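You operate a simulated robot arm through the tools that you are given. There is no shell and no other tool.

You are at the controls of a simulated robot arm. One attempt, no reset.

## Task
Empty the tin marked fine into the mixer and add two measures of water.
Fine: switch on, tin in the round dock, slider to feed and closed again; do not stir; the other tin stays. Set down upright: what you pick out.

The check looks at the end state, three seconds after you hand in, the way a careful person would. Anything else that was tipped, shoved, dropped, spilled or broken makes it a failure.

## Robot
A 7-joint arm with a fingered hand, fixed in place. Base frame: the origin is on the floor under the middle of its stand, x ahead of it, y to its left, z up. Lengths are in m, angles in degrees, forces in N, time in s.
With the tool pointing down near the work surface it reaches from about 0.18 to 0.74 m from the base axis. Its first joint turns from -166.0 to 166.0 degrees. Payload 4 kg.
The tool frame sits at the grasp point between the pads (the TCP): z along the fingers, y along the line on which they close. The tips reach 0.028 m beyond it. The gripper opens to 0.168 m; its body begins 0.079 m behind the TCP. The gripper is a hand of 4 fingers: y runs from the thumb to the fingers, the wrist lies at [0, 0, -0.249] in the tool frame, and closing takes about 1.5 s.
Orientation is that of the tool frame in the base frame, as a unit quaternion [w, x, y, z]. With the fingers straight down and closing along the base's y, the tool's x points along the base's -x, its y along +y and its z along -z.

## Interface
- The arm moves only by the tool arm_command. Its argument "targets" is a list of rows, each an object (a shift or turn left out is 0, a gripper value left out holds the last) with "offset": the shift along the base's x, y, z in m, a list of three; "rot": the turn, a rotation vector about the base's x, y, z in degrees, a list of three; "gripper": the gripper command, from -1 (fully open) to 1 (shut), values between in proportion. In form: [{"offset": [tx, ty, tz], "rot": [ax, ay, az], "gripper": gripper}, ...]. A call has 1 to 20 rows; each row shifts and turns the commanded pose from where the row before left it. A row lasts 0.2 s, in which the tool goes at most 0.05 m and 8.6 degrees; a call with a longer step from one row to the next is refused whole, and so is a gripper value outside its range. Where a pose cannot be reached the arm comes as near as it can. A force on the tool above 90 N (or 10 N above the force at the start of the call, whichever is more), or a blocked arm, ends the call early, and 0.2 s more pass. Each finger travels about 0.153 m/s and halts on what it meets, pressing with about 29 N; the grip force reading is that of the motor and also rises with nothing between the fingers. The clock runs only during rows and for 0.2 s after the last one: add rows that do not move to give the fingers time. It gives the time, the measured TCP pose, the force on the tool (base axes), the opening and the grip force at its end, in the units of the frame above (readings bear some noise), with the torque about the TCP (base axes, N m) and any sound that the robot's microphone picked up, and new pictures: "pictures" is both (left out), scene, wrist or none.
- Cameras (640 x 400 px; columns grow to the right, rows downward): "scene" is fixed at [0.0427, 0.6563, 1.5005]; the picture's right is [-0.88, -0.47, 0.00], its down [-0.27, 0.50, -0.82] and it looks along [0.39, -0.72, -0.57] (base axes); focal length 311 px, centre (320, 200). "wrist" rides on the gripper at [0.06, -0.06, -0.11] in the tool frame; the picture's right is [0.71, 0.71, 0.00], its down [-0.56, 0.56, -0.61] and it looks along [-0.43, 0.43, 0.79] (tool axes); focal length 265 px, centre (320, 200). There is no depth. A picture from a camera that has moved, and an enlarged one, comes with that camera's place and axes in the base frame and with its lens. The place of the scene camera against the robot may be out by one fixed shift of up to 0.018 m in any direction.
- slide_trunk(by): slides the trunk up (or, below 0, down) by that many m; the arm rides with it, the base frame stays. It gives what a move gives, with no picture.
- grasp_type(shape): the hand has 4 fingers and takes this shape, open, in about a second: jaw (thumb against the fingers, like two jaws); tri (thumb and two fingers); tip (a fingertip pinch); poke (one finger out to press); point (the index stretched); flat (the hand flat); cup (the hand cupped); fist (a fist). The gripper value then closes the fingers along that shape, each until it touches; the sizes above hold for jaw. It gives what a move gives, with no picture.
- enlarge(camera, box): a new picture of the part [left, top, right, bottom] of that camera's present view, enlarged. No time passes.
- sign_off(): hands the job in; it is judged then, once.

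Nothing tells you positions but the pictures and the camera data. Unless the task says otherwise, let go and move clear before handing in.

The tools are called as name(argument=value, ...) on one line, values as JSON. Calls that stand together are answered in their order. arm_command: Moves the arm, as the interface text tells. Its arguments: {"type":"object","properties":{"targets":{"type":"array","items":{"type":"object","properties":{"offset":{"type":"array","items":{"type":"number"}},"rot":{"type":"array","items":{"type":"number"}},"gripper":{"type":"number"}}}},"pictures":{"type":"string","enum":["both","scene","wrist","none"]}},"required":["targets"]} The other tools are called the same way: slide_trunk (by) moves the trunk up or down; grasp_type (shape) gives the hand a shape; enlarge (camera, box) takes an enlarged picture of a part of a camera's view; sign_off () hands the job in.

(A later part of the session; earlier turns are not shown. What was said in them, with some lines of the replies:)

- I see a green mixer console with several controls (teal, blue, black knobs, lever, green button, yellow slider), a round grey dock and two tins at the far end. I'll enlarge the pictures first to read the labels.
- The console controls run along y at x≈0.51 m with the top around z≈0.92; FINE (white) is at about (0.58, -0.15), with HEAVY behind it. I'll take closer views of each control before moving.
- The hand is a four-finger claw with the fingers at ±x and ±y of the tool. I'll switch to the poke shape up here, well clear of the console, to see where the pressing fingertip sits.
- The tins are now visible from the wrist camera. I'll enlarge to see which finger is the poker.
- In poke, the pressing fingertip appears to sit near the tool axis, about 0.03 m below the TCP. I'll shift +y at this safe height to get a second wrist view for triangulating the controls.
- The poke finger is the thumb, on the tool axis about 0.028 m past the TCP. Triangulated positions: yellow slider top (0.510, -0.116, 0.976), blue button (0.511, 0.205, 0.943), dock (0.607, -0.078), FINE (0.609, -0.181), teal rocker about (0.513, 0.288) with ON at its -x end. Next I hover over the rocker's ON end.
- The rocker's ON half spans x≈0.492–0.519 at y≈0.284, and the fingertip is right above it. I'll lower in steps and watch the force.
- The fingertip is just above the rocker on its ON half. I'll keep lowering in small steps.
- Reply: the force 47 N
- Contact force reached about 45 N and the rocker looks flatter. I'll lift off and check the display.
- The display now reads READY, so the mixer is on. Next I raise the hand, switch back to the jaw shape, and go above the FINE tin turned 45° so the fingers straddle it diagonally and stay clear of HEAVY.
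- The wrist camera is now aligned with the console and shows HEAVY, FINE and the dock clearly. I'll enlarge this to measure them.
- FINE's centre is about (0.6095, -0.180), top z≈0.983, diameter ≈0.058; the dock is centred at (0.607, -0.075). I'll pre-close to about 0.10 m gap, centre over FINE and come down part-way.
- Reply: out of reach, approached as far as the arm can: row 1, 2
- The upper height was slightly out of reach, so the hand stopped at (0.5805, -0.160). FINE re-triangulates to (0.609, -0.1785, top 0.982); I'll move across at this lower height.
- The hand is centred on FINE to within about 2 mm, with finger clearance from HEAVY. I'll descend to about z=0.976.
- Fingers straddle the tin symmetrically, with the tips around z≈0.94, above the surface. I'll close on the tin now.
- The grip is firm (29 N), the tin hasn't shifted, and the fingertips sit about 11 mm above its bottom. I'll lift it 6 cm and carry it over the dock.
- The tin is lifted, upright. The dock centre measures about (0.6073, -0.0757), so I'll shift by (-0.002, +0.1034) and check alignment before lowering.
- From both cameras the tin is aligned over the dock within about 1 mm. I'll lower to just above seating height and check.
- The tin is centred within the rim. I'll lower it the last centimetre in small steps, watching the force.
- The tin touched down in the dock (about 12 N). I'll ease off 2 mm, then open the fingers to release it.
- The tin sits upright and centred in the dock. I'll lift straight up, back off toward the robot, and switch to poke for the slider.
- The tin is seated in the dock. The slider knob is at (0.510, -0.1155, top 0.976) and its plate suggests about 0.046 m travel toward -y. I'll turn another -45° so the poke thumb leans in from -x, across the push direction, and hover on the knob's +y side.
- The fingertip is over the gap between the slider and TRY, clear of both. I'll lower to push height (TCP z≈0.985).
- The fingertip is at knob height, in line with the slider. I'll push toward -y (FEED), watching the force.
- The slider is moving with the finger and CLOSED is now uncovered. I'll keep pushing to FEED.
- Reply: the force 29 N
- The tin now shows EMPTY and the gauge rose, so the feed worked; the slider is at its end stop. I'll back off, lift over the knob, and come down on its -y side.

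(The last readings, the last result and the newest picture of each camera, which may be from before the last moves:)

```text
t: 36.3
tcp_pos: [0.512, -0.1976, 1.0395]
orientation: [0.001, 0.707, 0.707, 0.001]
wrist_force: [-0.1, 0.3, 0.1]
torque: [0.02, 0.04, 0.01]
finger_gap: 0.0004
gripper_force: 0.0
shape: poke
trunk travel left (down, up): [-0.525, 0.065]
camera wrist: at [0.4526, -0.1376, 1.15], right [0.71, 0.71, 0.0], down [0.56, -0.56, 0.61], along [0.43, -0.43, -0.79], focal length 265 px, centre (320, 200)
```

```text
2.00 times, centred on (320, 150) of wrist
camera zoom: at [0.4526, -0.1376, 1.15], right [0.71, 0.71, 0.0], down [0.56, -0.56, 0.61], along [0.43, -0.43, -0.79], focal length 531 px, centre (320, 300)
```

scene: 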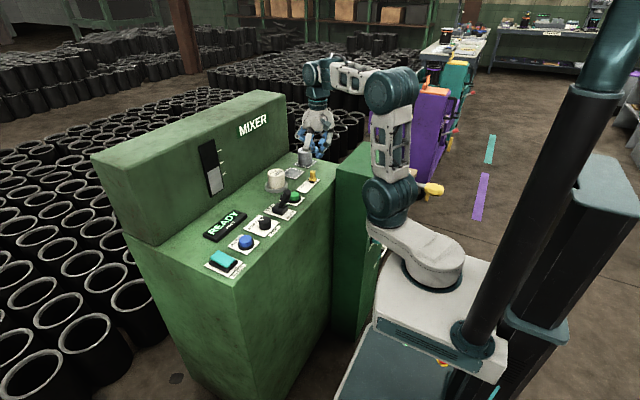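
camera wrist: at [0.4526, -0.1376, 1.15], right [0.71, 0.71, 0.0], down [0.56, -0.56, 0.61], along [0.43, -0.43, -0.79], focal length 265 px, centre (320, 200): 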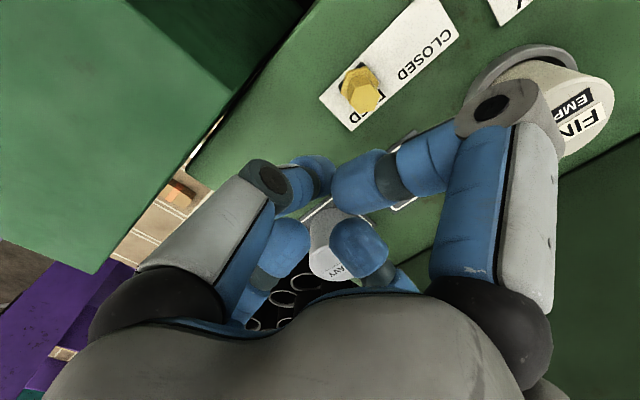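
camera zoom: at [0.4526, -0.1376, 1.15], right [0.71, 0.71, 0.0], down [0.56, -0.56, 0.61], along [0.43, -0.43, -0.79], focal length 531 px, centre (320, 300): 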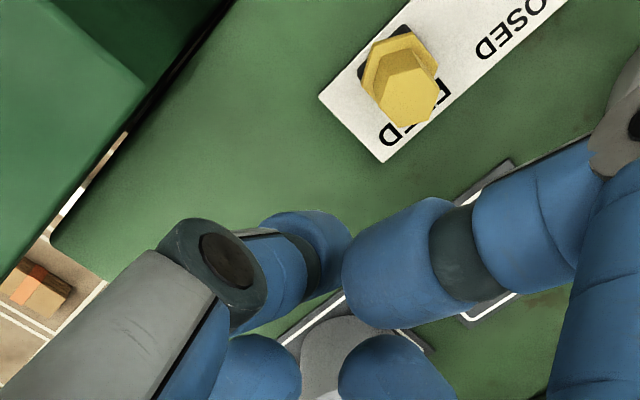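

The knob stayed at FEED, at y≈-0.157. I'll come down on its -y side, with clearance from HEAVY and the neighbouring block.

arm_command(targets=[{"offset": [0, 0.003, -0.02]}, {"offset": [0, 0, -0.02]}, {"offset": [0, 0, -0.014]}, {"offset": [0, 0, 0]}], pictures="both")

enlarge(camera="scene", box=[270, 120, 350, 200])

enlarge(camera="wrist", box=[160, 50, 480, 250])

```text
t: 37.3
tcp_pos: [0.5139, -0.1951, 0.985]
orientation: [0.0, 0.707, 0.707, 0.0]
wrist_force: [-0.1, 0.4, -0.8]
torque: [0.0, 0.03, -0.03]
finger_gap: 0.0
gripper_force: 0.0
shape: poke
trunk travel left (down, up): [-0.525, 0.065]
camera wrist: at [0.453, -0.1344, 1.0949], right [0.71, 0.71, 0.0], down [0.56, -0.56, 0.61], along [0.43, -0.43, -0.79], focal length 265 px, centre (320, 200)
```

scene: 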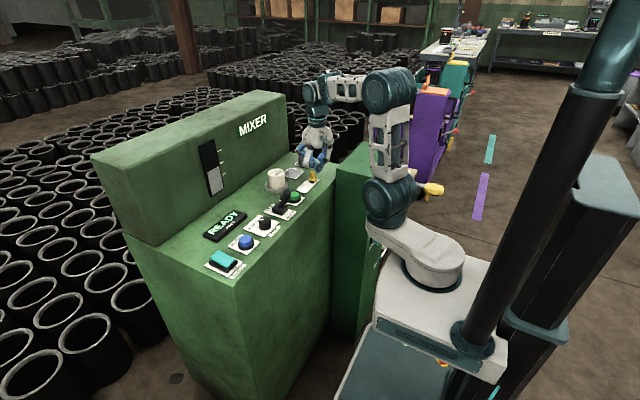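
wrist: 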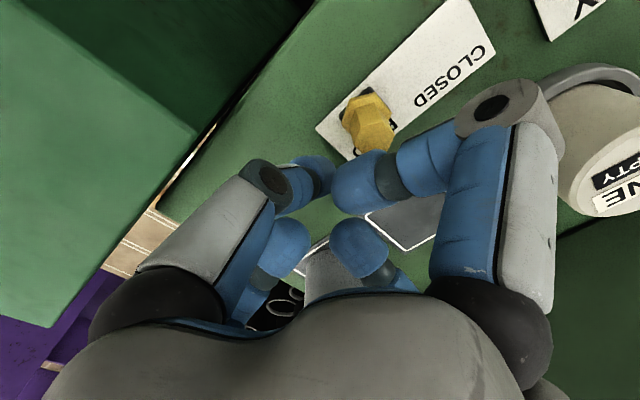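

```text
5.00 times, centred on (310, 160) of scene
camera zoom: at [0.0427, 0.6563, 1.5005], right [-0.88, -0.47, 0.0], down [-0.27, 0.5, -0.82], along [0.39, -0.72, -0.57], focal length 1553 px, centre (370, 400)
```

zoom: 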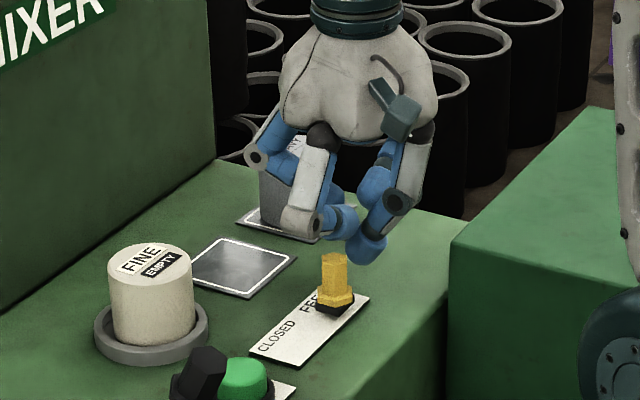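

```text
2.00 times, centred on (320, 150) of wrist
camera zoom: at [0.453, -0.1344, 1.0949], right [0.71, 0.71, 0.0], down [0.56, -0.56, 0.61], along [0.43, -0.43, -0.79], focal length 531 px, centre (320, 300)
```

zoom: 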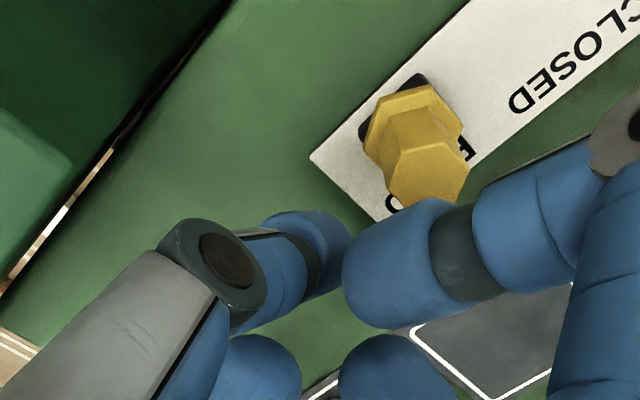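

The curled +y finger clears the knob top by roughly 1 cm. I'll raise 3 mm for extra margin and push +y back to CLOSED.

arm_command(targets=[{"offset": [0, 0, 0.003]}, {"offset": [0, 0.008, 0]}, {"offset": [0, 0.008, 0]}, {"offset": [0, 0.008, 0]}, {"offset": [0, 0.008, 0]}, {"offset": [0, 0.008, 0]}, {"offset": [0, 0, 0]}], pictures="both")

enlarge(camera="scene", box=[270, 120, 350, 200])

enlarge(camera="wrist", box=[160, 50, 480, 250])

```text
t: 38.9
tcp_pos: [0.5117, -0.1543, 0.9876]
orientation: [0.0, 0.708, 0.706, 0.0]
wrist_force: [-0.2, -0.7, 0.6]
torque: [0.04, 0.0, 0.01]
finger_gap: 0.0
gripper_force: 0.1
shape: poke
trunk travel left (down, up): [-0.525, 0.065]
camera wrist: at [0.4528, -0.0945, 1.0976], right [0.71, 0.71, 0.0], down [0.56, -0.56, 0.61], along [0.43, -0.43, -0.79], focal length 265 px, centre (320, 200)
```

scene: 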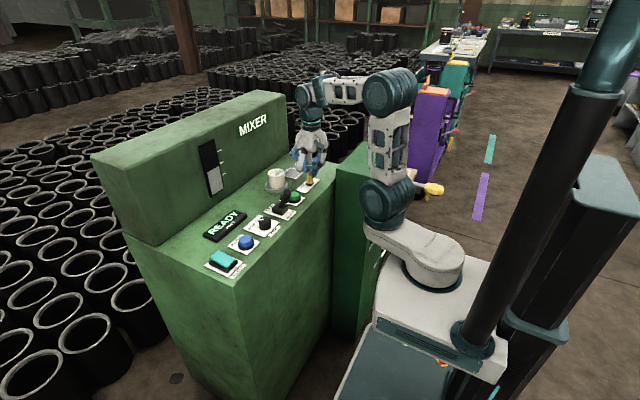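
wrist: 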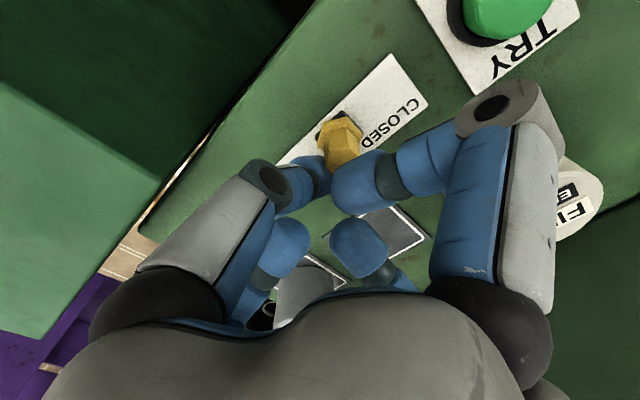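

```text
5.00 times, centred on (310, 160) of scene
camera zoom: at [0.0427, 0.6563, 1.5005], right [-0.88, -0.47, 0.0], down [-0.27, 0.5, -0.82], along [0.39, -0.72, -0.57], focal length 1553 px, centre (370, 400)
```

zoom: 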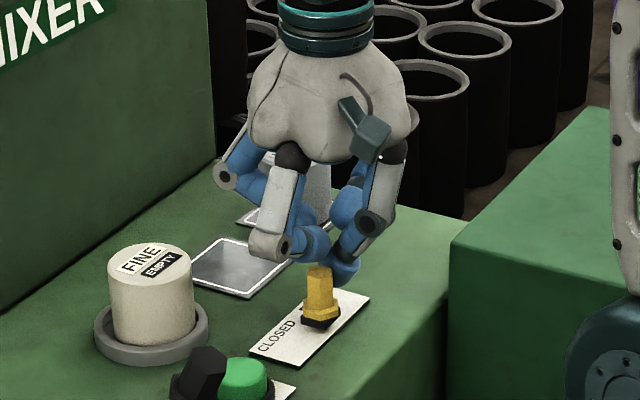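

```text
2.00 times, centred on (320, 150) of wrist
camera zoom: at [0.4528, -0.0945, 1.0976], right [0.71, 0.71, 0.0], down [0.56, -0.56, 0.61], along [0.43, -0.43, -0.79], focal length 531 px, centre (320, 300)
```

zoom: 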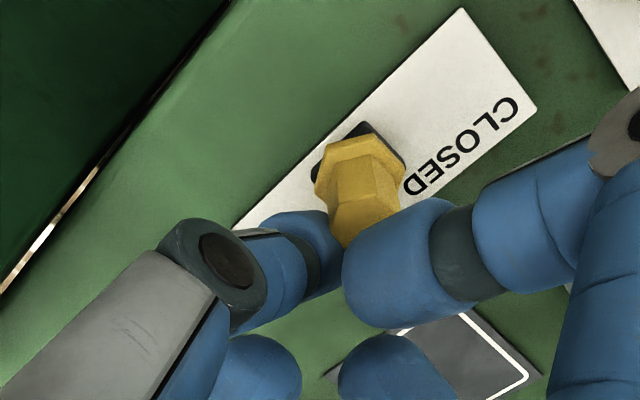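

The knob is moving back toward CLOSED. Continuing.

arm_command(targets=[{"offset": [0, 0.006, 0]}, {"offset": [0, 0.005, 0]}, {"offset": [0, 0.004, 0]}, {"offset": [0, 0, 0]}], pictures="none")

arm_command(targets=[{"offset": [0, 0.004, 0]}, {"offset": [0, 0, 0]}], pictures="both")

enlarge(camera="scene", box=[260, 130, 340, 210])

enlarge(camera="wrist", box=[160, 50, 480, 250])

```text
t: 39.9
tcp_pos: [0.5123, -0.139, 0.9885]
orientation: [0.0, 0.707, 0.707, 0.0]
wrist_force: [-0.2, 0.1, 0.4]
torque: [-0.01, -0.03, -0.01]
finger_gap: 0.0001
gripper_force: 0.1
shape: poke
trunk travel left (down, up): [-0.525, 0.065]
```

```text
t: 40.5
tcp_pos: [0.5113, -0.1356, 0.9878]
orientation: [0.0, 0.707, 0.707, 0.0]
wrist_force: [-0.7, 0.0, 0.0]
torque: [0.02, -0.01, -0.01]
finger_gap: 0.0002
gripper_force: 0.1
shape: poke
trunk travel left (down, up): [-0.525, 0.065]
camera wrist: at [0.4527, -0.0759, 1.0974], right [0.71, 0.71, 0.0], down [0.56, -0.56, 0.61], along [0.43, -0.43, -0.79], focal length 265 px, centre (320, 200)
```

scene: 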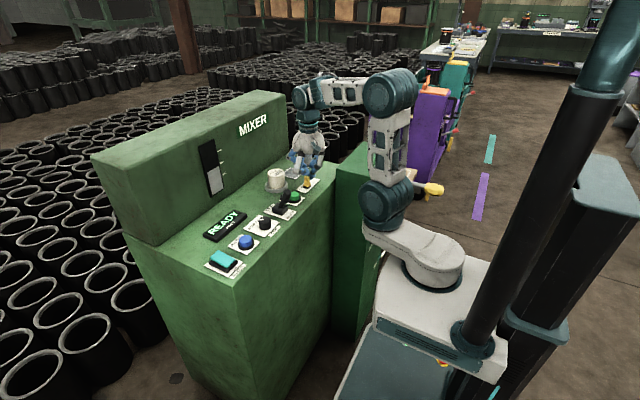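
wrist: 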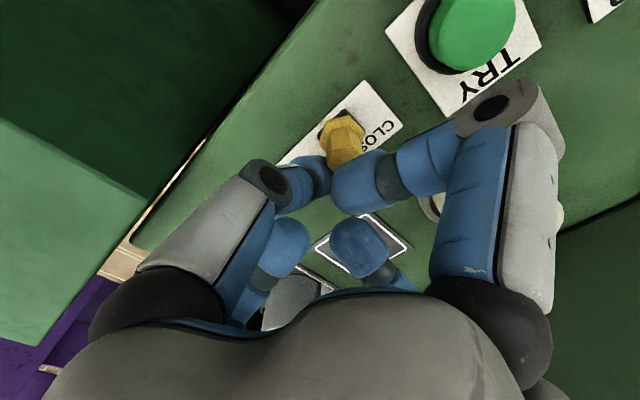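

```text
5.00 times, centred on (300, 170) of scene
camera zoom: at [0.0427, 0.6563, 1.5005], right [-0.88, -0.47, 0.0], down [-0.27, 0.5, -0.82], along [0.39, -0.72, -0.57], focal length 1553 px, centre (420, 350)
```

zoom: 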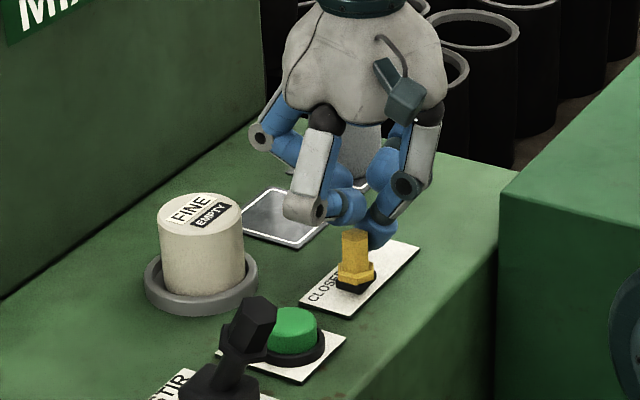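

```text
2.00 times, centred on (320, 150) of wrist
camera zoom: at [0.4527, -0.0759, 1.0974], right [0.71, 0.71, 0.0], down [0.56, -0.56, 0.61], along [0.43, -0.43, -0.79], focal length 531 px, centre (320, 300)
```

zoom: 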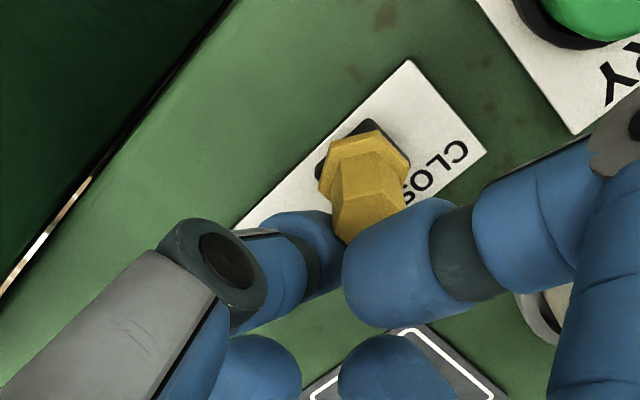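

Nearly there; no end stop yet. I'll go in 3 mm steps until it stops.

arm_command(targets=[{"offset": [0, 0.003, 0]}, {"offset": [0, 0, 0]}], pictures="none")

arm_command(targets=[{"offset": [0, 0.003, 0]}, {"offset": [0, 0, 0]}], pictures="scene")

enlarge(camera="scene", box=[260, 130, 340, 210])

```text
t: 41.1
tcp_pos: [0.5136, -0.1336, 0.9881]
orientation: [0.0, 0.707, 0.707, 0.0]
wrist_force: [-0.3, -1.0, -0.3]
torque: [-0.03, -0.01, 0.02]
finger_gap: 0.0
gripper_force: 0.1
shape: poke
trunk travel left (down, up): [-0.525, 0.065]
```

```text
t: 41.7
tcp_pos: [0.5139, -0.1327, 0.9885]
orientation: [0.0, 0.708, 0.706, -0.001]
wrist_force: [0.4, -7.8, 0.2]
torque: [-0.08, 0.0, 0.05]
finger_gap: 0.0
gripper_force: 0.1
shape: poke
trunk travel left (down, up): [-0.525, 0.065]
```

scene: 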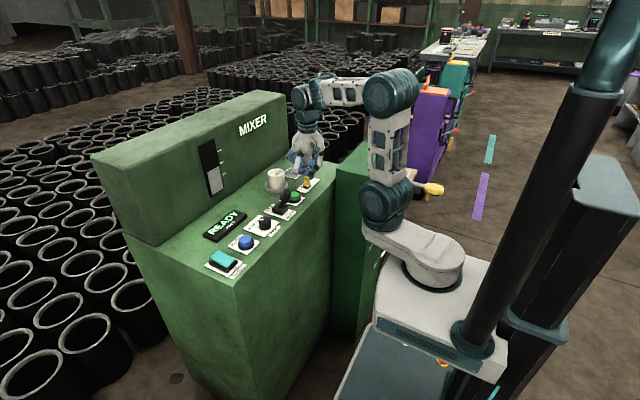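

```text
5.00 times, centred on (300, 170) of scene
camera zoom: at [0.0427, 0.6563, 1.5005], right [-0.88, -0.47, 0.0], down [-0.27, 0.5, -0.82], along [0.39, -0.72, -0.57], focal length 1553 px, centre (420, 350)
```

zoom: 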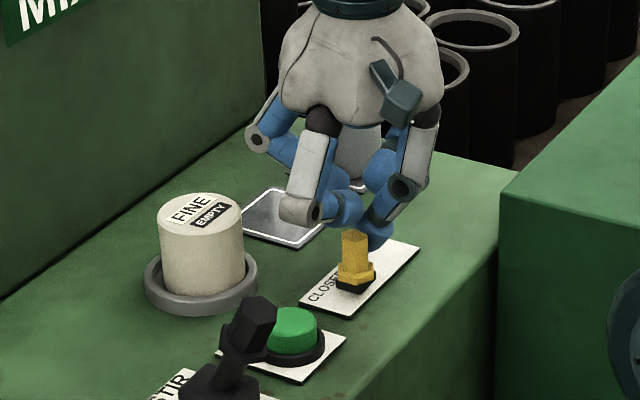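

It's at the stop (force rising). One more 3 mm to seat it firmly, then back off in -y, lift away and verify.

arm_command(targets=[{"offset": [0, 0.003, 0]}, {"offset": [0, 0, 0]}], pictures="none")

arm_command(targets=[{"offset": [0, -0.014, 0]}, {"offset": [0, 0, 0.03]}, {"offset": [0, 0, 0.04]}, {"offset": [0, 0, 0.03]}, {"offset": [0, 0, 0]}], pictures="both")

enlarge(camera="scene", box=[260, 130, 340, 210])

enlarge(camera="wrist", box=[160, 50, 480, 250])

enlarge(camera="scene", box=[180, 130, 280, 250])

```text
t: 42.3
tcp_pos: [0.5135, -0.1314, 0.9879]
orientation: [0.0, 0.709, 0.705, 0.001]
wrist_force: [-0.8, -22.0, -0.8]
torque: [-0.35, 0.02, 0.09]
finger_gap: 0.0
gripper_force: 0.1
shape: poke
trunk travel left (down, up): [-0.525, 0.065]
```

```text
t: 43.5
tcp_pos: [0.5118, -0.1418, 1.0872]
orientation: [0.0, 0.707, 0.707, 0.0]
wrist_force: [0.3, -0.3, 0.7]
torque: [-0.01, 0.02, 0.01]
finger_gap: 0.0
gripper_force: 0.1
shape: poke
trunk travel left (down, up): [-0.525, 0.065]
camera wrist: at [0.4527, -0.0821, 1.1981], right [0.71, 0.71, 0.0], down [0.56, -0.56, 0.61], along [0.43, -0.43, -0.79], focal length 265 px, centre (320, 200)
```

scene: 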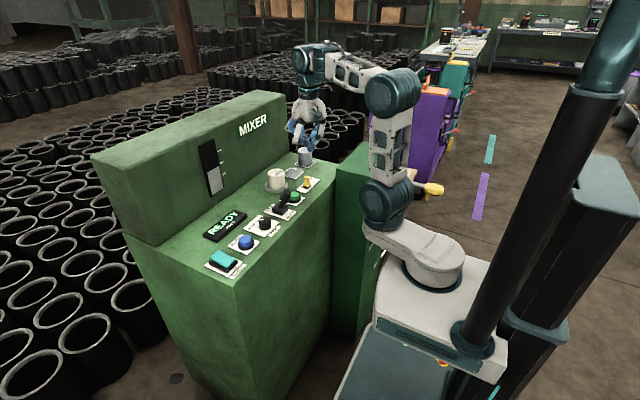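
wrist: 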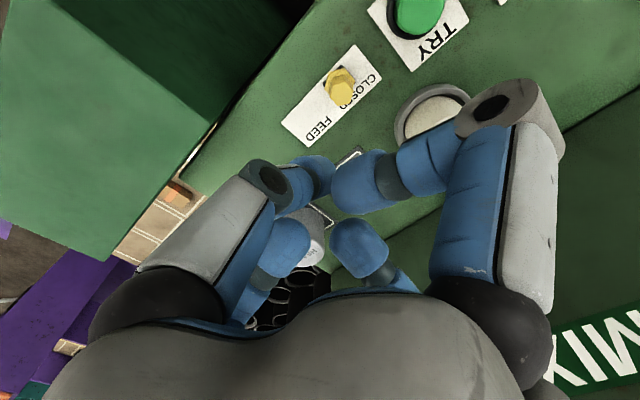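

```text
5.00 times, centred on (300, 170) of scene
camera zoom: at [0.0427, 0.6563, 1.5005], right [-0.88, -0.47, 0.0], down [-0.27, 0.5, -0.82], along [0.39, -0.72, -0.57], focal length 1553 px, centre (420, 350)
```

zoom: 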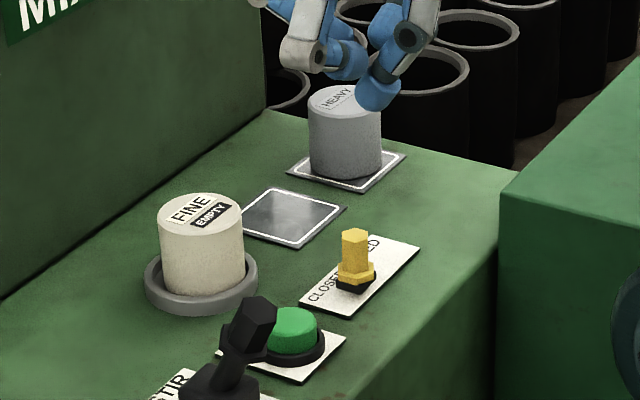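

```text
2.00 times, centred on (320, 150) of wrist
camera zoom: at [0.4527, -0.0821, 1.1981], right [0.71, 0.71, 0.0], down [0.56, -0.56, 0.61], along [0.43, -0.43, -0.79], focal length 531 px, centre (320, 300)
```

zoom: 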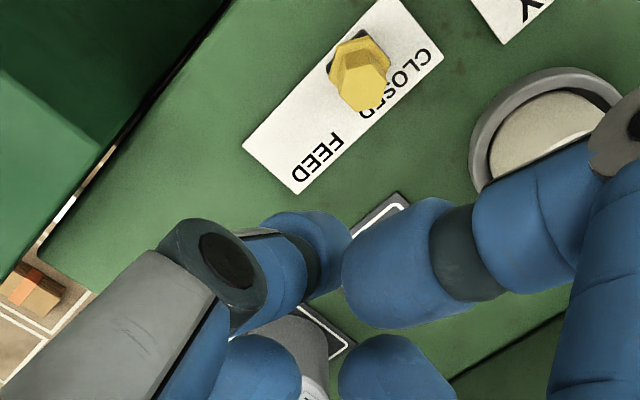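

```text
3.33 times, centred on (230, 190) of scene
camera zoom: at [0.0427, 0.6563, 1.5005], right [-0.88, -0.47, 0.0], down [-0.27, 0.5, -0.82], along [0.39, -0.72, -0.57], focal length 1035 px, centre (620, 233)
```

zoom: 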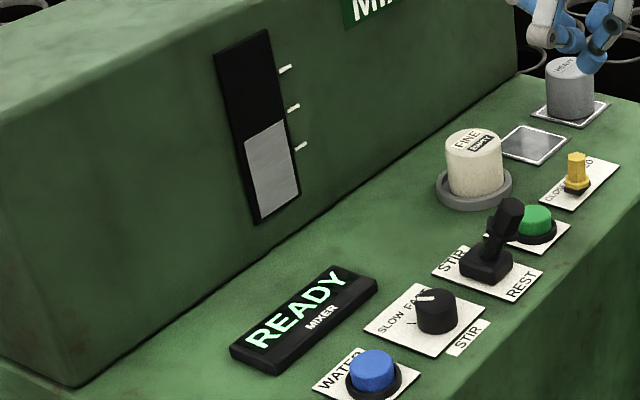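

The slider is back at its original CLOSED position, FINE reads EMPTY, and HEAVY is untouched. Next I go over to the blue WATER button, turning back 45°, and check its position.

arm_command(targets=[{"offset": [0, 0.035, 0.01], "rot": [0, 0, 7.5]}, {"offset": [0, 0.035, 0], "rot": [0, 0, 7.5]}, {"offset": [0, 0.035, 0], "rot": [0, 0, 7.5]}, {"offset": [0, 0.035, 0], "rot": [0, 0, 7.5]}, {"offset": [0, 0.035, 0], "rot": [0, 0, 7.5]}, {"offset": [0, 0.035, 0], "rot": [0, 0, 7.5]}, {"offset": [0, 0.035, 0]}, {"offset": [0, 0.035, 0]}, {"offset": [0, 0.035, 0]}, {"offset": [0.001, 0.034, -0.01]}, {"offset": [0, 0, -0.03]}, {"offset": [0, 0, 0]}], pictures="both")

enlarge(camera="scene", box=[200, 170, 300, 270])

enlarge(camera="wrist", box=[160, 50, 480, 250])

```text
t: 46.1
tcp_pos: [0.5137, 0.2094, 1.0595]
orientation: [0.0, 0.383, 0.924, 0.0]
wrist_force: [-1.1, 0.4, 0.8]
torque: [-0.02, 0.01, -0.02]
finger_gap: 0.0001
gripper_force: 0.0
shape: poke
trunk travel left (down, up): [-0.525, 0.065]
camera wrist: at [0.4283, 0.2091, 1.1687], right [0.0, 1.0, 0.0], down [0.79, 0.0, 0.61], along [0.61, 0.0, -0.79], focal length 265 px, centre (320, 200)
```

scene: 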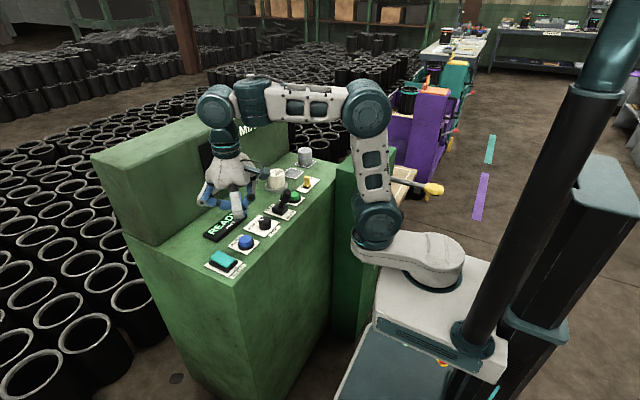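
wrist: 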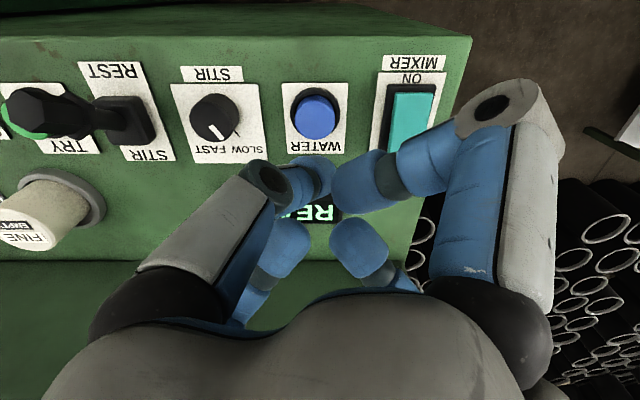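

```text
4.00 times, centred on (250, 220) of scene
camera zoom: at [0.0427, 0.6563, 1.5005], right [-0.88, -0.47, 0.0], down [-0.27, 0.5, -0.82], along [0.39, -0.72, -0.57], focal length 1242 px, centre (600, 120)
```

zoom: 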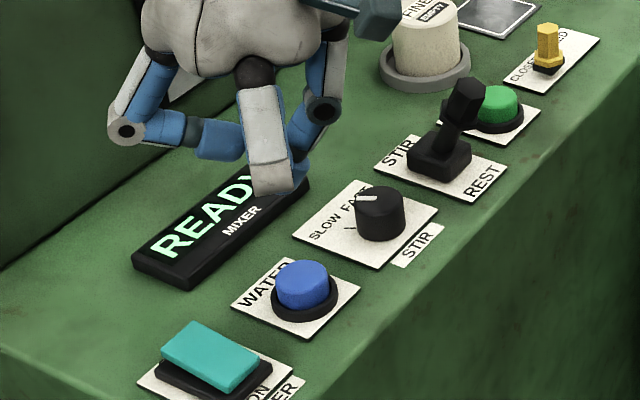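

```text
2.00 times, centred on (320, 150) of wrist
camera zoom: at [0.4283, 0.2091, 1.1687], right [0.0, 1.0, 0.0], down [0.79, 0.0, 0.61], along [0.61, 0.0, -0.79], focal length 531 px, centre (320, 300)
```

zoom: 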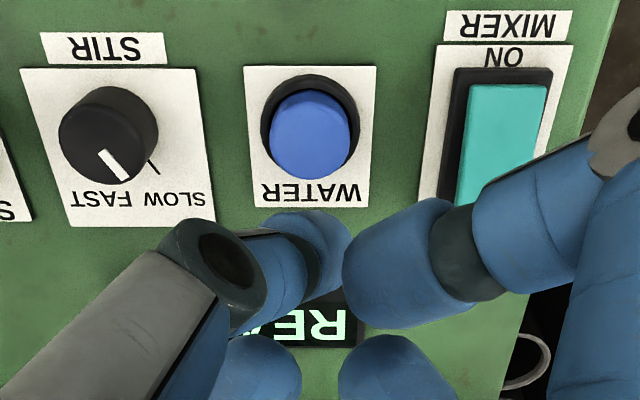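

The blue button is at (0.513, 0.2045, top≈0.943). I'll line up and lower to just above it.

arm_command(targets=[{"offset": [0.001, -0.003, -0.03]}, {"offset": [0, 0, -0.03]}, {"offset": [0, 0, -0.018]}, {"offset": [0, 0, 0]}], pictures="both")

enlarge(camera="scene", box=[200, 180, 280, 260])

enlarge(camera="wrist", box=[160, 50, 480, 250])

```text
t: 47.1
tcp_pos: [0.5145, 0.2049, 0.9807]
orientation: [0.0, 0.382, 0.924, 0.001]
wrist_force: [1.0, -0.7, 7.5]
torque: [0.0, 0.01, -0.02]
finger_gap: 0.0
gripper_force: 0.0
shape: poke
trunk travel left (down, up): [-0.525, 0.065]
heard: click
camera wrist: at [0.4294, 0.2057, 1.0904], right [0.0, 1.0, 0.0], down [0.79, 0.0, 0.62], along [0.62, 0.0, -0.79], focal length 265 px, centre (320, 200)
```

scene: 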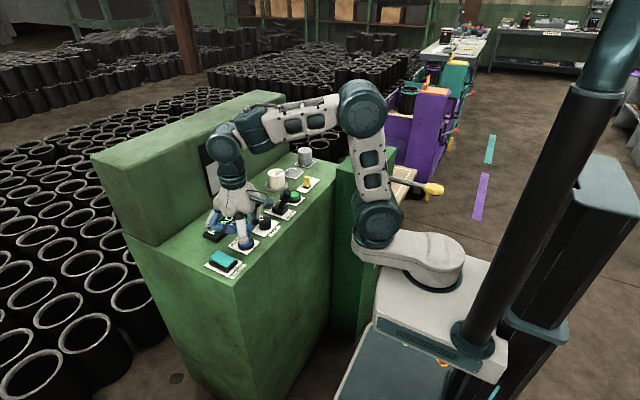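
wrist: 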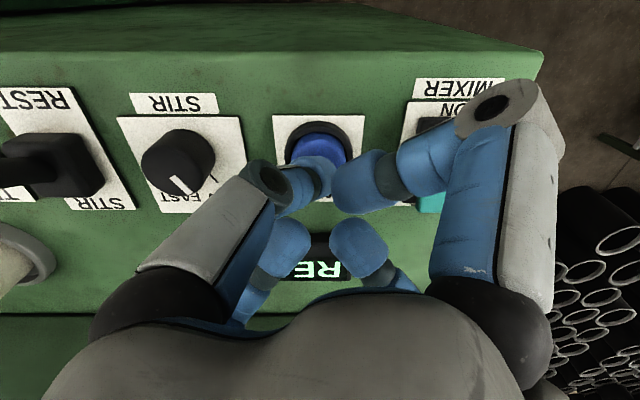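

```text
5.00 times, centred on (240, 220) of scene
camera zoom: at [0.0427, 0.6563, 1.5005], right [-0.88, -0.47, 0.0], down [-0.27, 0.5, -0.82], along [0.39, -0.72, -0.57], focal length 1553 px, centre (720, 100)
```

zoom: 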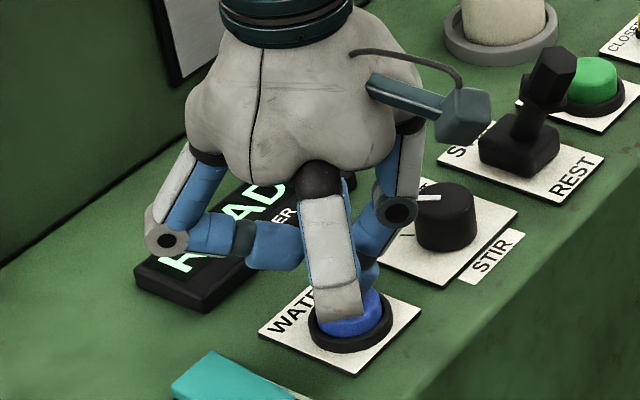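

```text
2.00 times, centred on (320, 150) of wrist
camera zoom: at [0.4294, 0.2057, 1.0904], right [0.0, 1.0, 0.0], down [0.79, 0.0, 0.62], along [0.62, 0.0, -0.79], focal length 531 px, centre (320, 300)
```

zoom: 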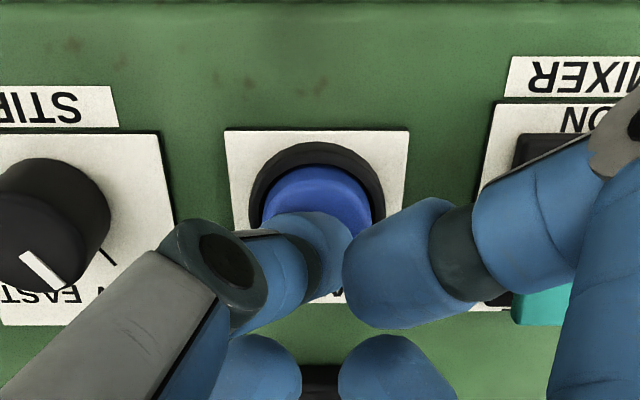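

A click was heard, so the button was pressed slightly earlier than I expected. I'll lift off and check the gauge before pressing again.

arm_command(targets=[{"offset": [0, 0, 0.02]}, {"offset": [0, 0, 0.03]}, {"offset": [-0.02, 0, 0.03]}, {"offset": [-0.03, 0, 0.02]}, {"offset": [-0.03, 0, 0.02]}, {"offset": [0, 0, 0]}], pictures="both")

enlarge(camera="scene", box=[180, 120, 300, 260])

enlarge(camera="wrist", box=[160, 0, 480, 200])

```text
t: 48.5
tcp_pos: [0.4362, 0.2045, 1.1003]
orientation: [0.0, 0.383, 0.924, 0.0]
wrist_force: [-0.6, 0.0, 0.4]
torque: [0.01, 0.0, 0.03]
finger_gap: 0.0002
gripper_force: 0.1
shape: poke
trunk travel left (down, up): [-0.525, 0.065]
camera wrist: at [0.3506, 0.2058, 1.2108], right [0.0, 1.0, 0.0], down [0.79, 0.0, 0.61], along [0.61, 0.0, -0.79], focal length 265 px, centre (320, 200)
```

scene: 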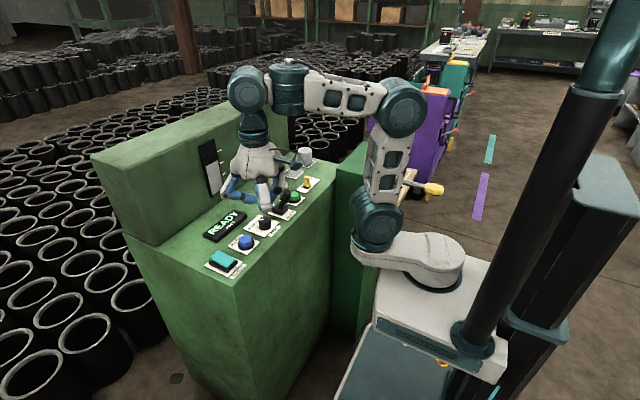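
wrist: 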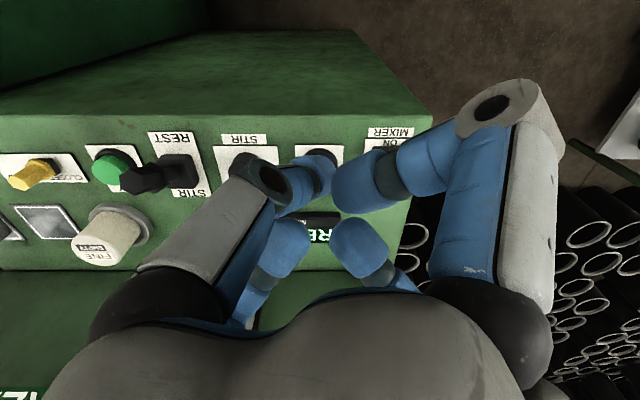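

```text
2.86 times, centred on (240, 190) of scene
camera zoom: at [0.0427, 0.6563, 1.5005], right [-0.88, -0.47, 0.0], down [-0.27, 0.5, -0.82], along [0.39, -0.72, -0.57], focal length 887 px, centre (549, 229)
```

zoom: 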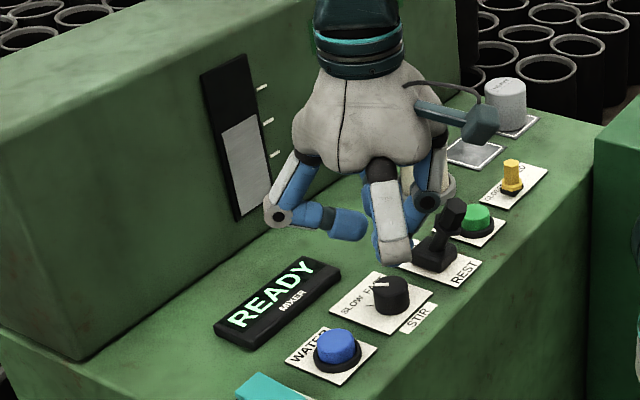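

```text
2.00 times, centred on (320, 100) of wrist
camera zoom: at [0.3506, 0.2058, 1.2108], right [0.0, 1.0, 0.0], down [0.79, 0.0, 0.61], along [0.61, 0.0, -0.79], focal length 531 px, centre (320, 400)
```

zoom: 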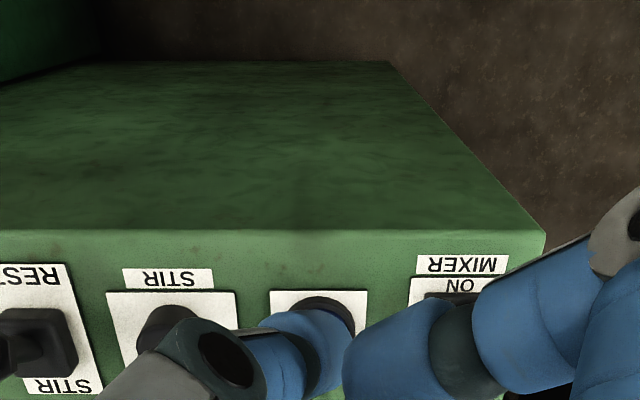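

The gauge has risen after one press. I'll wait a moment to see whether the level is settled before the second press.

arm_command(targets=[{"offset": [0, 0, 0]}, {"offset": [0, 0, 0]}, {"offset": [0, 0, 0]}, {"offset": [0, 0, 0]}, {"offset": [0, 0, 0]}, {"offset": [0, 0, 0]}], pictures="scene")

enlarge(camera="scene", box=[190, 130, 240, 210])

enlarge(camera="scene", box=[200, 200, 280, 280])

```text
t: 49.9
tcp_pos: [0.4357, 0.2059, 1.101]
orientation: [0.0, 0.382, 0.924, 0.0]
wrist_force: [-0.5, -0.2, -0.2]
torque: [0.0, 0.03, -0.01]
finger_gap: 0.0
gripper_force: 0.0
shape: poke
trunk travel left (down, up): [-0.525, 0.065]
```

scene: 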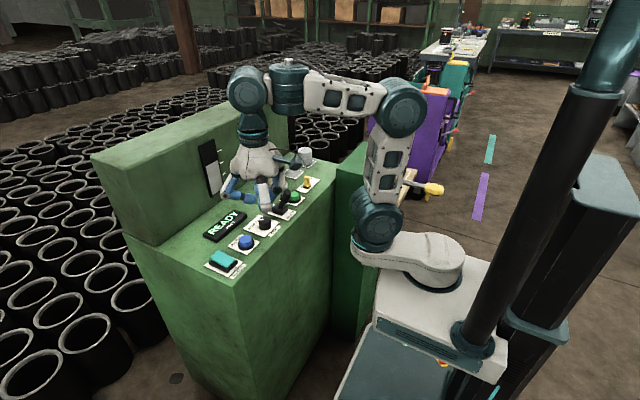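

```text
5.00 times, centred on (215, 170) of scene
camera zoom: at [0.0427, 0.6563, 1.5005], right [-0.88, -0.47, 0.0], down [-0.27, 0.5, -0.82], along [0.39, -0.72, -0.57], focal length 1553 px, centre (845, 350)
```

zoom: 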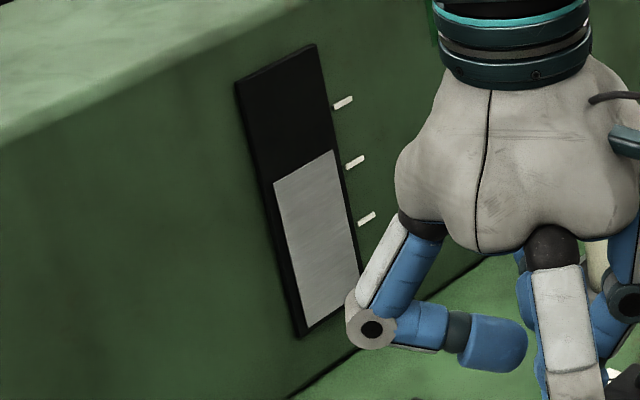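

```text
5.00 times, centred on (240, 240) of scene
camera zoom: at [0.0427, 0.6563, 1.5005], right [-0.88, -0.47, 0.0], down [-0.27, 0.5, -0.82], along [0.39, -0.72, -0.57], focal length 1553 px, centre (720, 0)
```

zoom: 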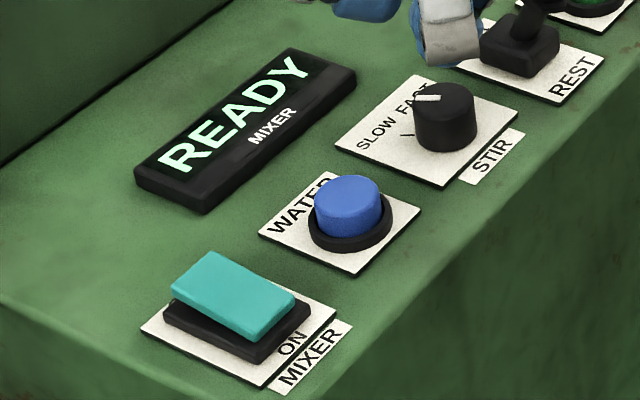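

The level is steady after one measure (one click). I'll go back along the same path for the second press.

arm_command(targets=[{"offset": [0.03, 0, -0.02]}, {"offset": [0.03, 0, -0.02]}, {"offset": [0.02, 0, -0.03]}, {"offset": [0, 0, -0.03]}, {"offset": [0, 0, -0.01]}, {"offset": [0, 0, -0.01]}, {"offset": [0, 0, 0]}], pictures="scene")

enlarge(camera="scene", box=[180, 140, 280, 260])

```text
t: 51.5
tcp_pos: [0.5162, 0.2042, 0.9814]
orientation: [0.001, 0.383, 0.924, 0.001]
wrist_force: [0.5, -0.7, 4.8]
torque: [-0.03, 0.0, 0.05]
finger_gap: 0.0001
gripper_force: 0.1
shape: poke
trunk travel left (down, up): [-0.525, 0.065]
heard: click
```

scene: 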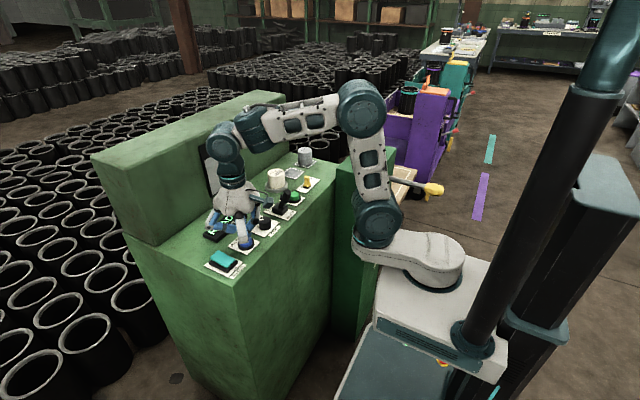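

```text
3.33 times, centred on (230, 200) of scene
camera zoom: at [0.0427, 0.6563, 1.5005], right [-0.88, -0.47, 0.0], down [-0.27, 0.5, -0.82], along [0.39, -0.72, -0.57], focal length 1035 px, centre (620, 200)
```

zoom: 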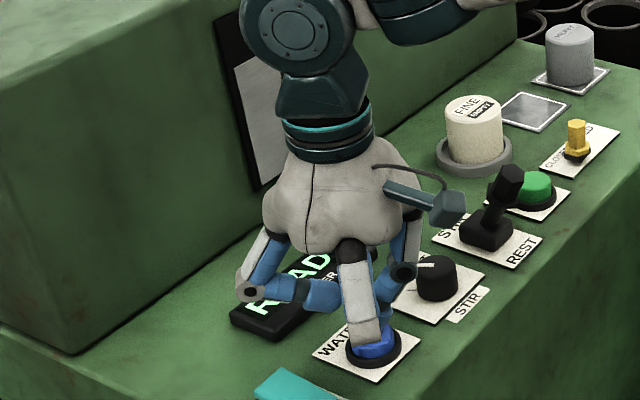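

The second click was heard. I'll lift clear and check the gauge and the whole console.

arm_command(targets=[{"offset": [0, 0, 0.02]}, {"offset": [0, 0, 0.03]}, {"offset": [-0.02, 0, 0.03]}, {"offset": [-0.04, 0, 0.03]}, {"offset": [-0.04, 0, 0.03]}, {"offset": [-0.04, 0, 0.02]}, {"offset": [-0.02, 0, 0]}, {"offset": [0, 0, 0]}], pictures="both")

enlarge(camera="scene", box=[190, 130, 240, 210])

enlarge(camera="scene", box=[180, 130, 340, 290])

```text
t: 53.3
tcp_pos: [0.3534, 0.2053, 1.1389]
orientation: [0.0, 0.383, 0.924, 0.0]
wrist_force: [0.0, 0.5, -0.5]
torque: [0.04, 0.01, 0.0]
finger_gap: 0.0
gripper_force: 0.1
shape: poke
trunk travel left (down, up): [-0.525, 0.065]
camera wrist: at [0.2692, 0.2053, 1.2482], right [0.0, 1.0, 0.0], down [0.79, 0.0, 0.61], along [0.61, 0.0, -0.79], focal length 265 px, centre (320, 200)
```

scene: 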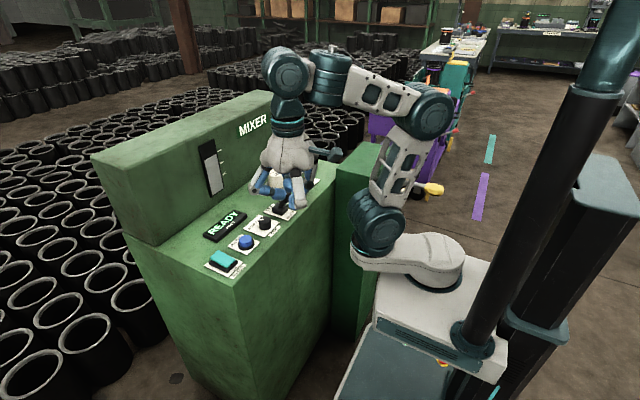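
wrist: 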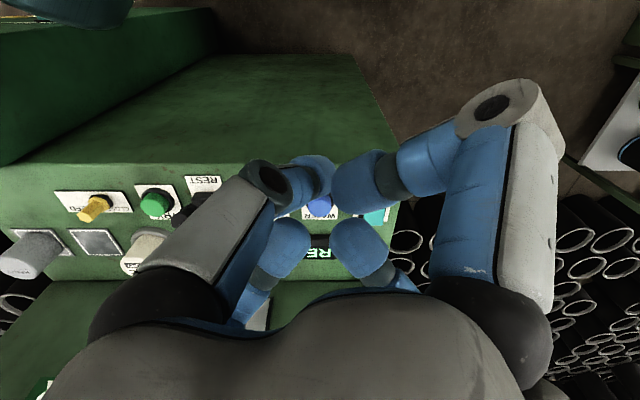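

```text
5.00 times, centred on (215, 170) of scene
camera zoom: at [0.0427, 0.6563, 1.5005], right [-0.88, -0.47, 0.0], down [-0.27, 0.5, -0.82], along [0.39, -0.72, -0.57], focal length 1553 px, centre (845, 350)
```

zoom: 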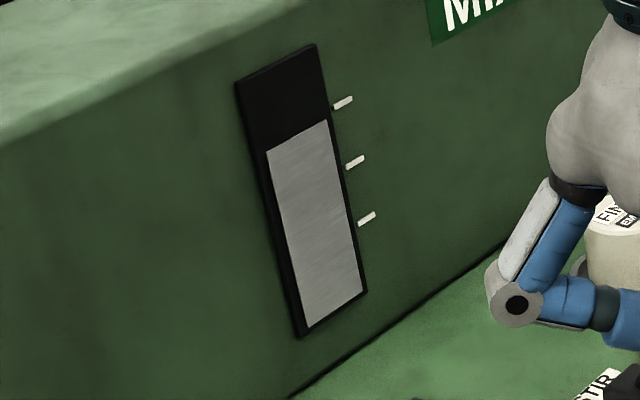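

```text
2.50 times, centred on (260, 210) of scene
camera zoom: at [0.0427, 0.6563, 1.5005], right [-0.88, -0.47, 0.0], down [-0.27, 0.5, -0.82], along [0.39, -0.72, -0.57], focal length 776 px, centre (470, 175)
```

zoom: 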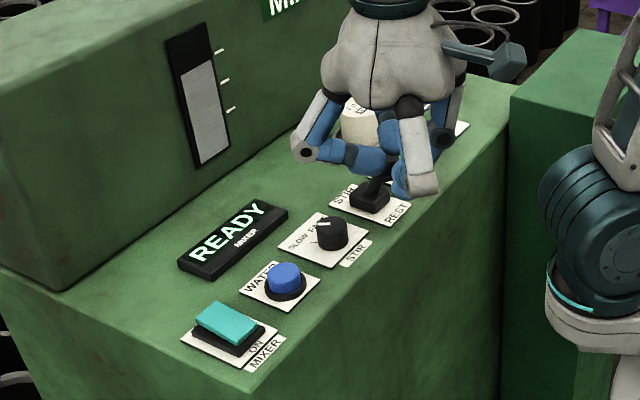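

The gauge rose by two equal steps for the two presses, and the display still reads READY. I'll move to the clear starting area for a final check of the console.

arm_command(targets=[{"offset": [0, 0, 0.03]}, {"offset": [0, -0.04, 0.01]}, {"offset": [0, -0.04, 0]}, {"offset": [0, -0.04, 0]}, {"offset": [0, -0.04, 0]}, {"offset": [0, -0.04, 0]}, {"offset": [0, -0.04, 0]}, {"offset": [0, -0.04, 0]}, {"offset": [0, -0.03, 0]}, {"offset": [0, 0, 0]}], pictures="both")

enlarge(camera="scene", box=[190, 130, 350, 290])

enlarge(camera="scene", box=[250, 130, 340, 220])

enlarge(camera="scene", box=[190, 130, 240, 210])

```text
t: 55.5
tcp_pos: [0.3557, -0.1065, 1.1805]
orientation: [0.0, 0.383, 0.924, 0.0]
wrist_force: [-0.3, -0.6, 0.3]
torque: [-0.01, 0.01, 0.01]
finger_gap: 0.0
gripper_force: 0.1
shape: poke
trunk travel left (down, up): [-0.525, 0.065]
camera wrist: at [0.2707, -0.1062, 1.2903], right [0.0, 1.0, 0.0], down [0.79, 0.0, 0.61], along [0.61, 0.0, -0.79], focal length 265 px, centre (320, 200)
```

scene: 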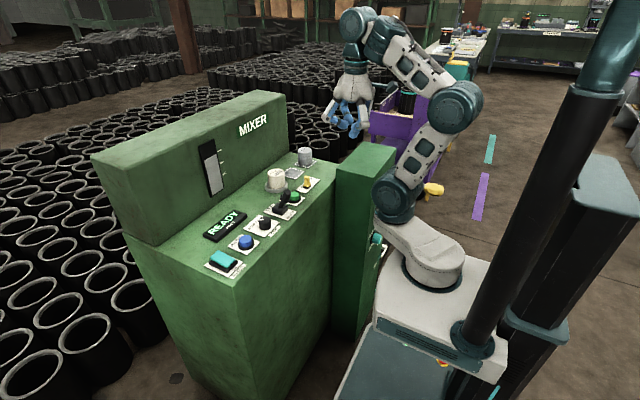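
wrist: 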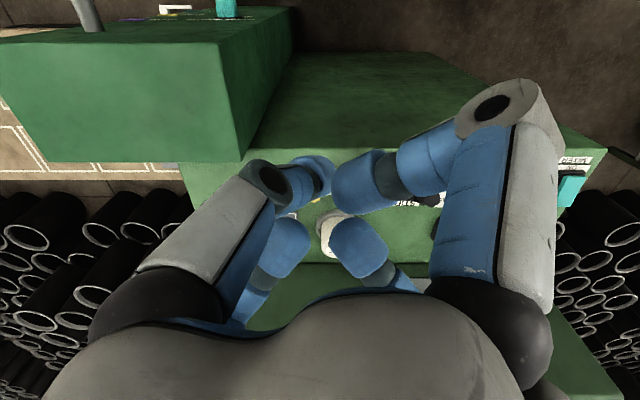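

```text
2.50 times, centred on (270, 210) of scene
camera zoom: at [0.0427, 0.6563, 1.5005], right [-0.88, -0.47, 0.0], down [-0.27, 0.5, -0.82], along [0.39, -0.72, -0.57], focal length 776 px, centre (445, 175)
```

zoom: 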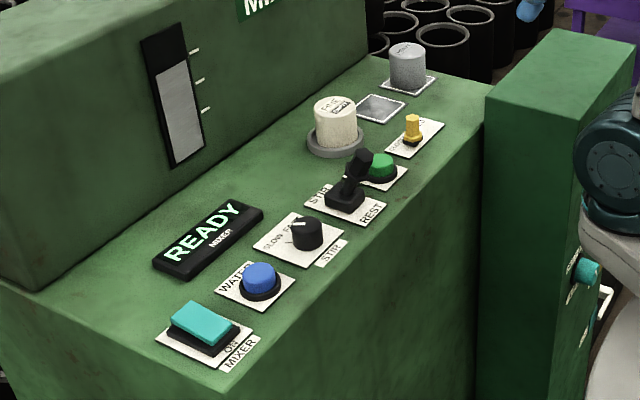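

```text
4.44 times, centred on (295, 175) of scene
camera zoom: at [0.0427, 0.6563, 1.5005], right [-0.88, -0.47, 0.0], down [-0.27, 0.5, -0.82], along [0.39, -0.72, -0.57], focal length 1380 px, centre (431, 311)
```

zoom: 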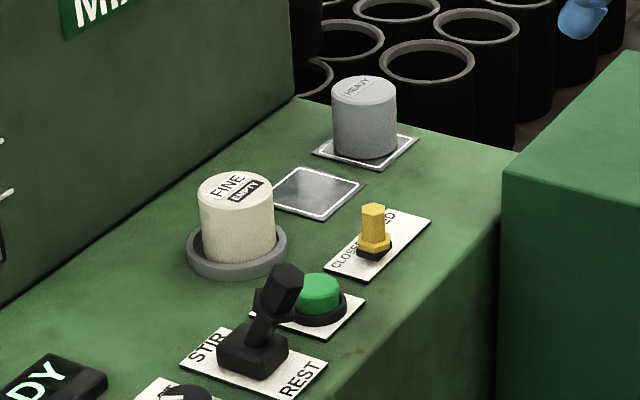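

```text
5.00 times, centred on (215, 170) of scene
camera zoom: at [0.0427, 0.6563, 1.5005], right [-0.88, -0.47, 0.0], down [-0.27, 0.5, -0.82], along [0.39, -0.72, -0.57], focal length 1553 px, centre (845, 350)
```

zoom: 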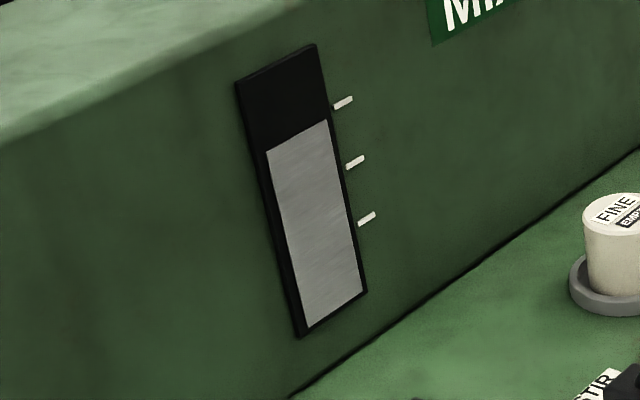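

Everything is where it should be:
- The mixer is on and the display reads READY.
- FINE is upright in the dock and marked EMPTY.
- The slider is back at CLOSED.
- Two measures of water are in.
- The stir lever is still at REST and HEAVY hasn't moved.

The arm is clear, so I'm handing in.

sign_off()

```text
The job is handed in.
```

I emptied the tin marked fine into the mixer, added two measures of water and handed the job in. I haven't seen a verdict from the check. My last pictures before handing in, with the arm clear, showed:

- **Mixer:** it is switched on and the display reads READY. I left it on, since nothing said to turn it off.
- **Fine tin:** it stands upright in the round dock and is now marked EMPTY. I left it there rather than putting it back on its plate.
- **Slider:** it went to FEED until it hit the stop, then back to CLOSED in its original position.
- **Water:** I pressed the button twice and heard one click each time. The gauge rose by two equal steps.
- **Left alone:** the stir lever is still at REST, and the stir speed knob, the TRY button and the other tin were not touched.

Nothing was tipped, spilled or knocked that I could see.
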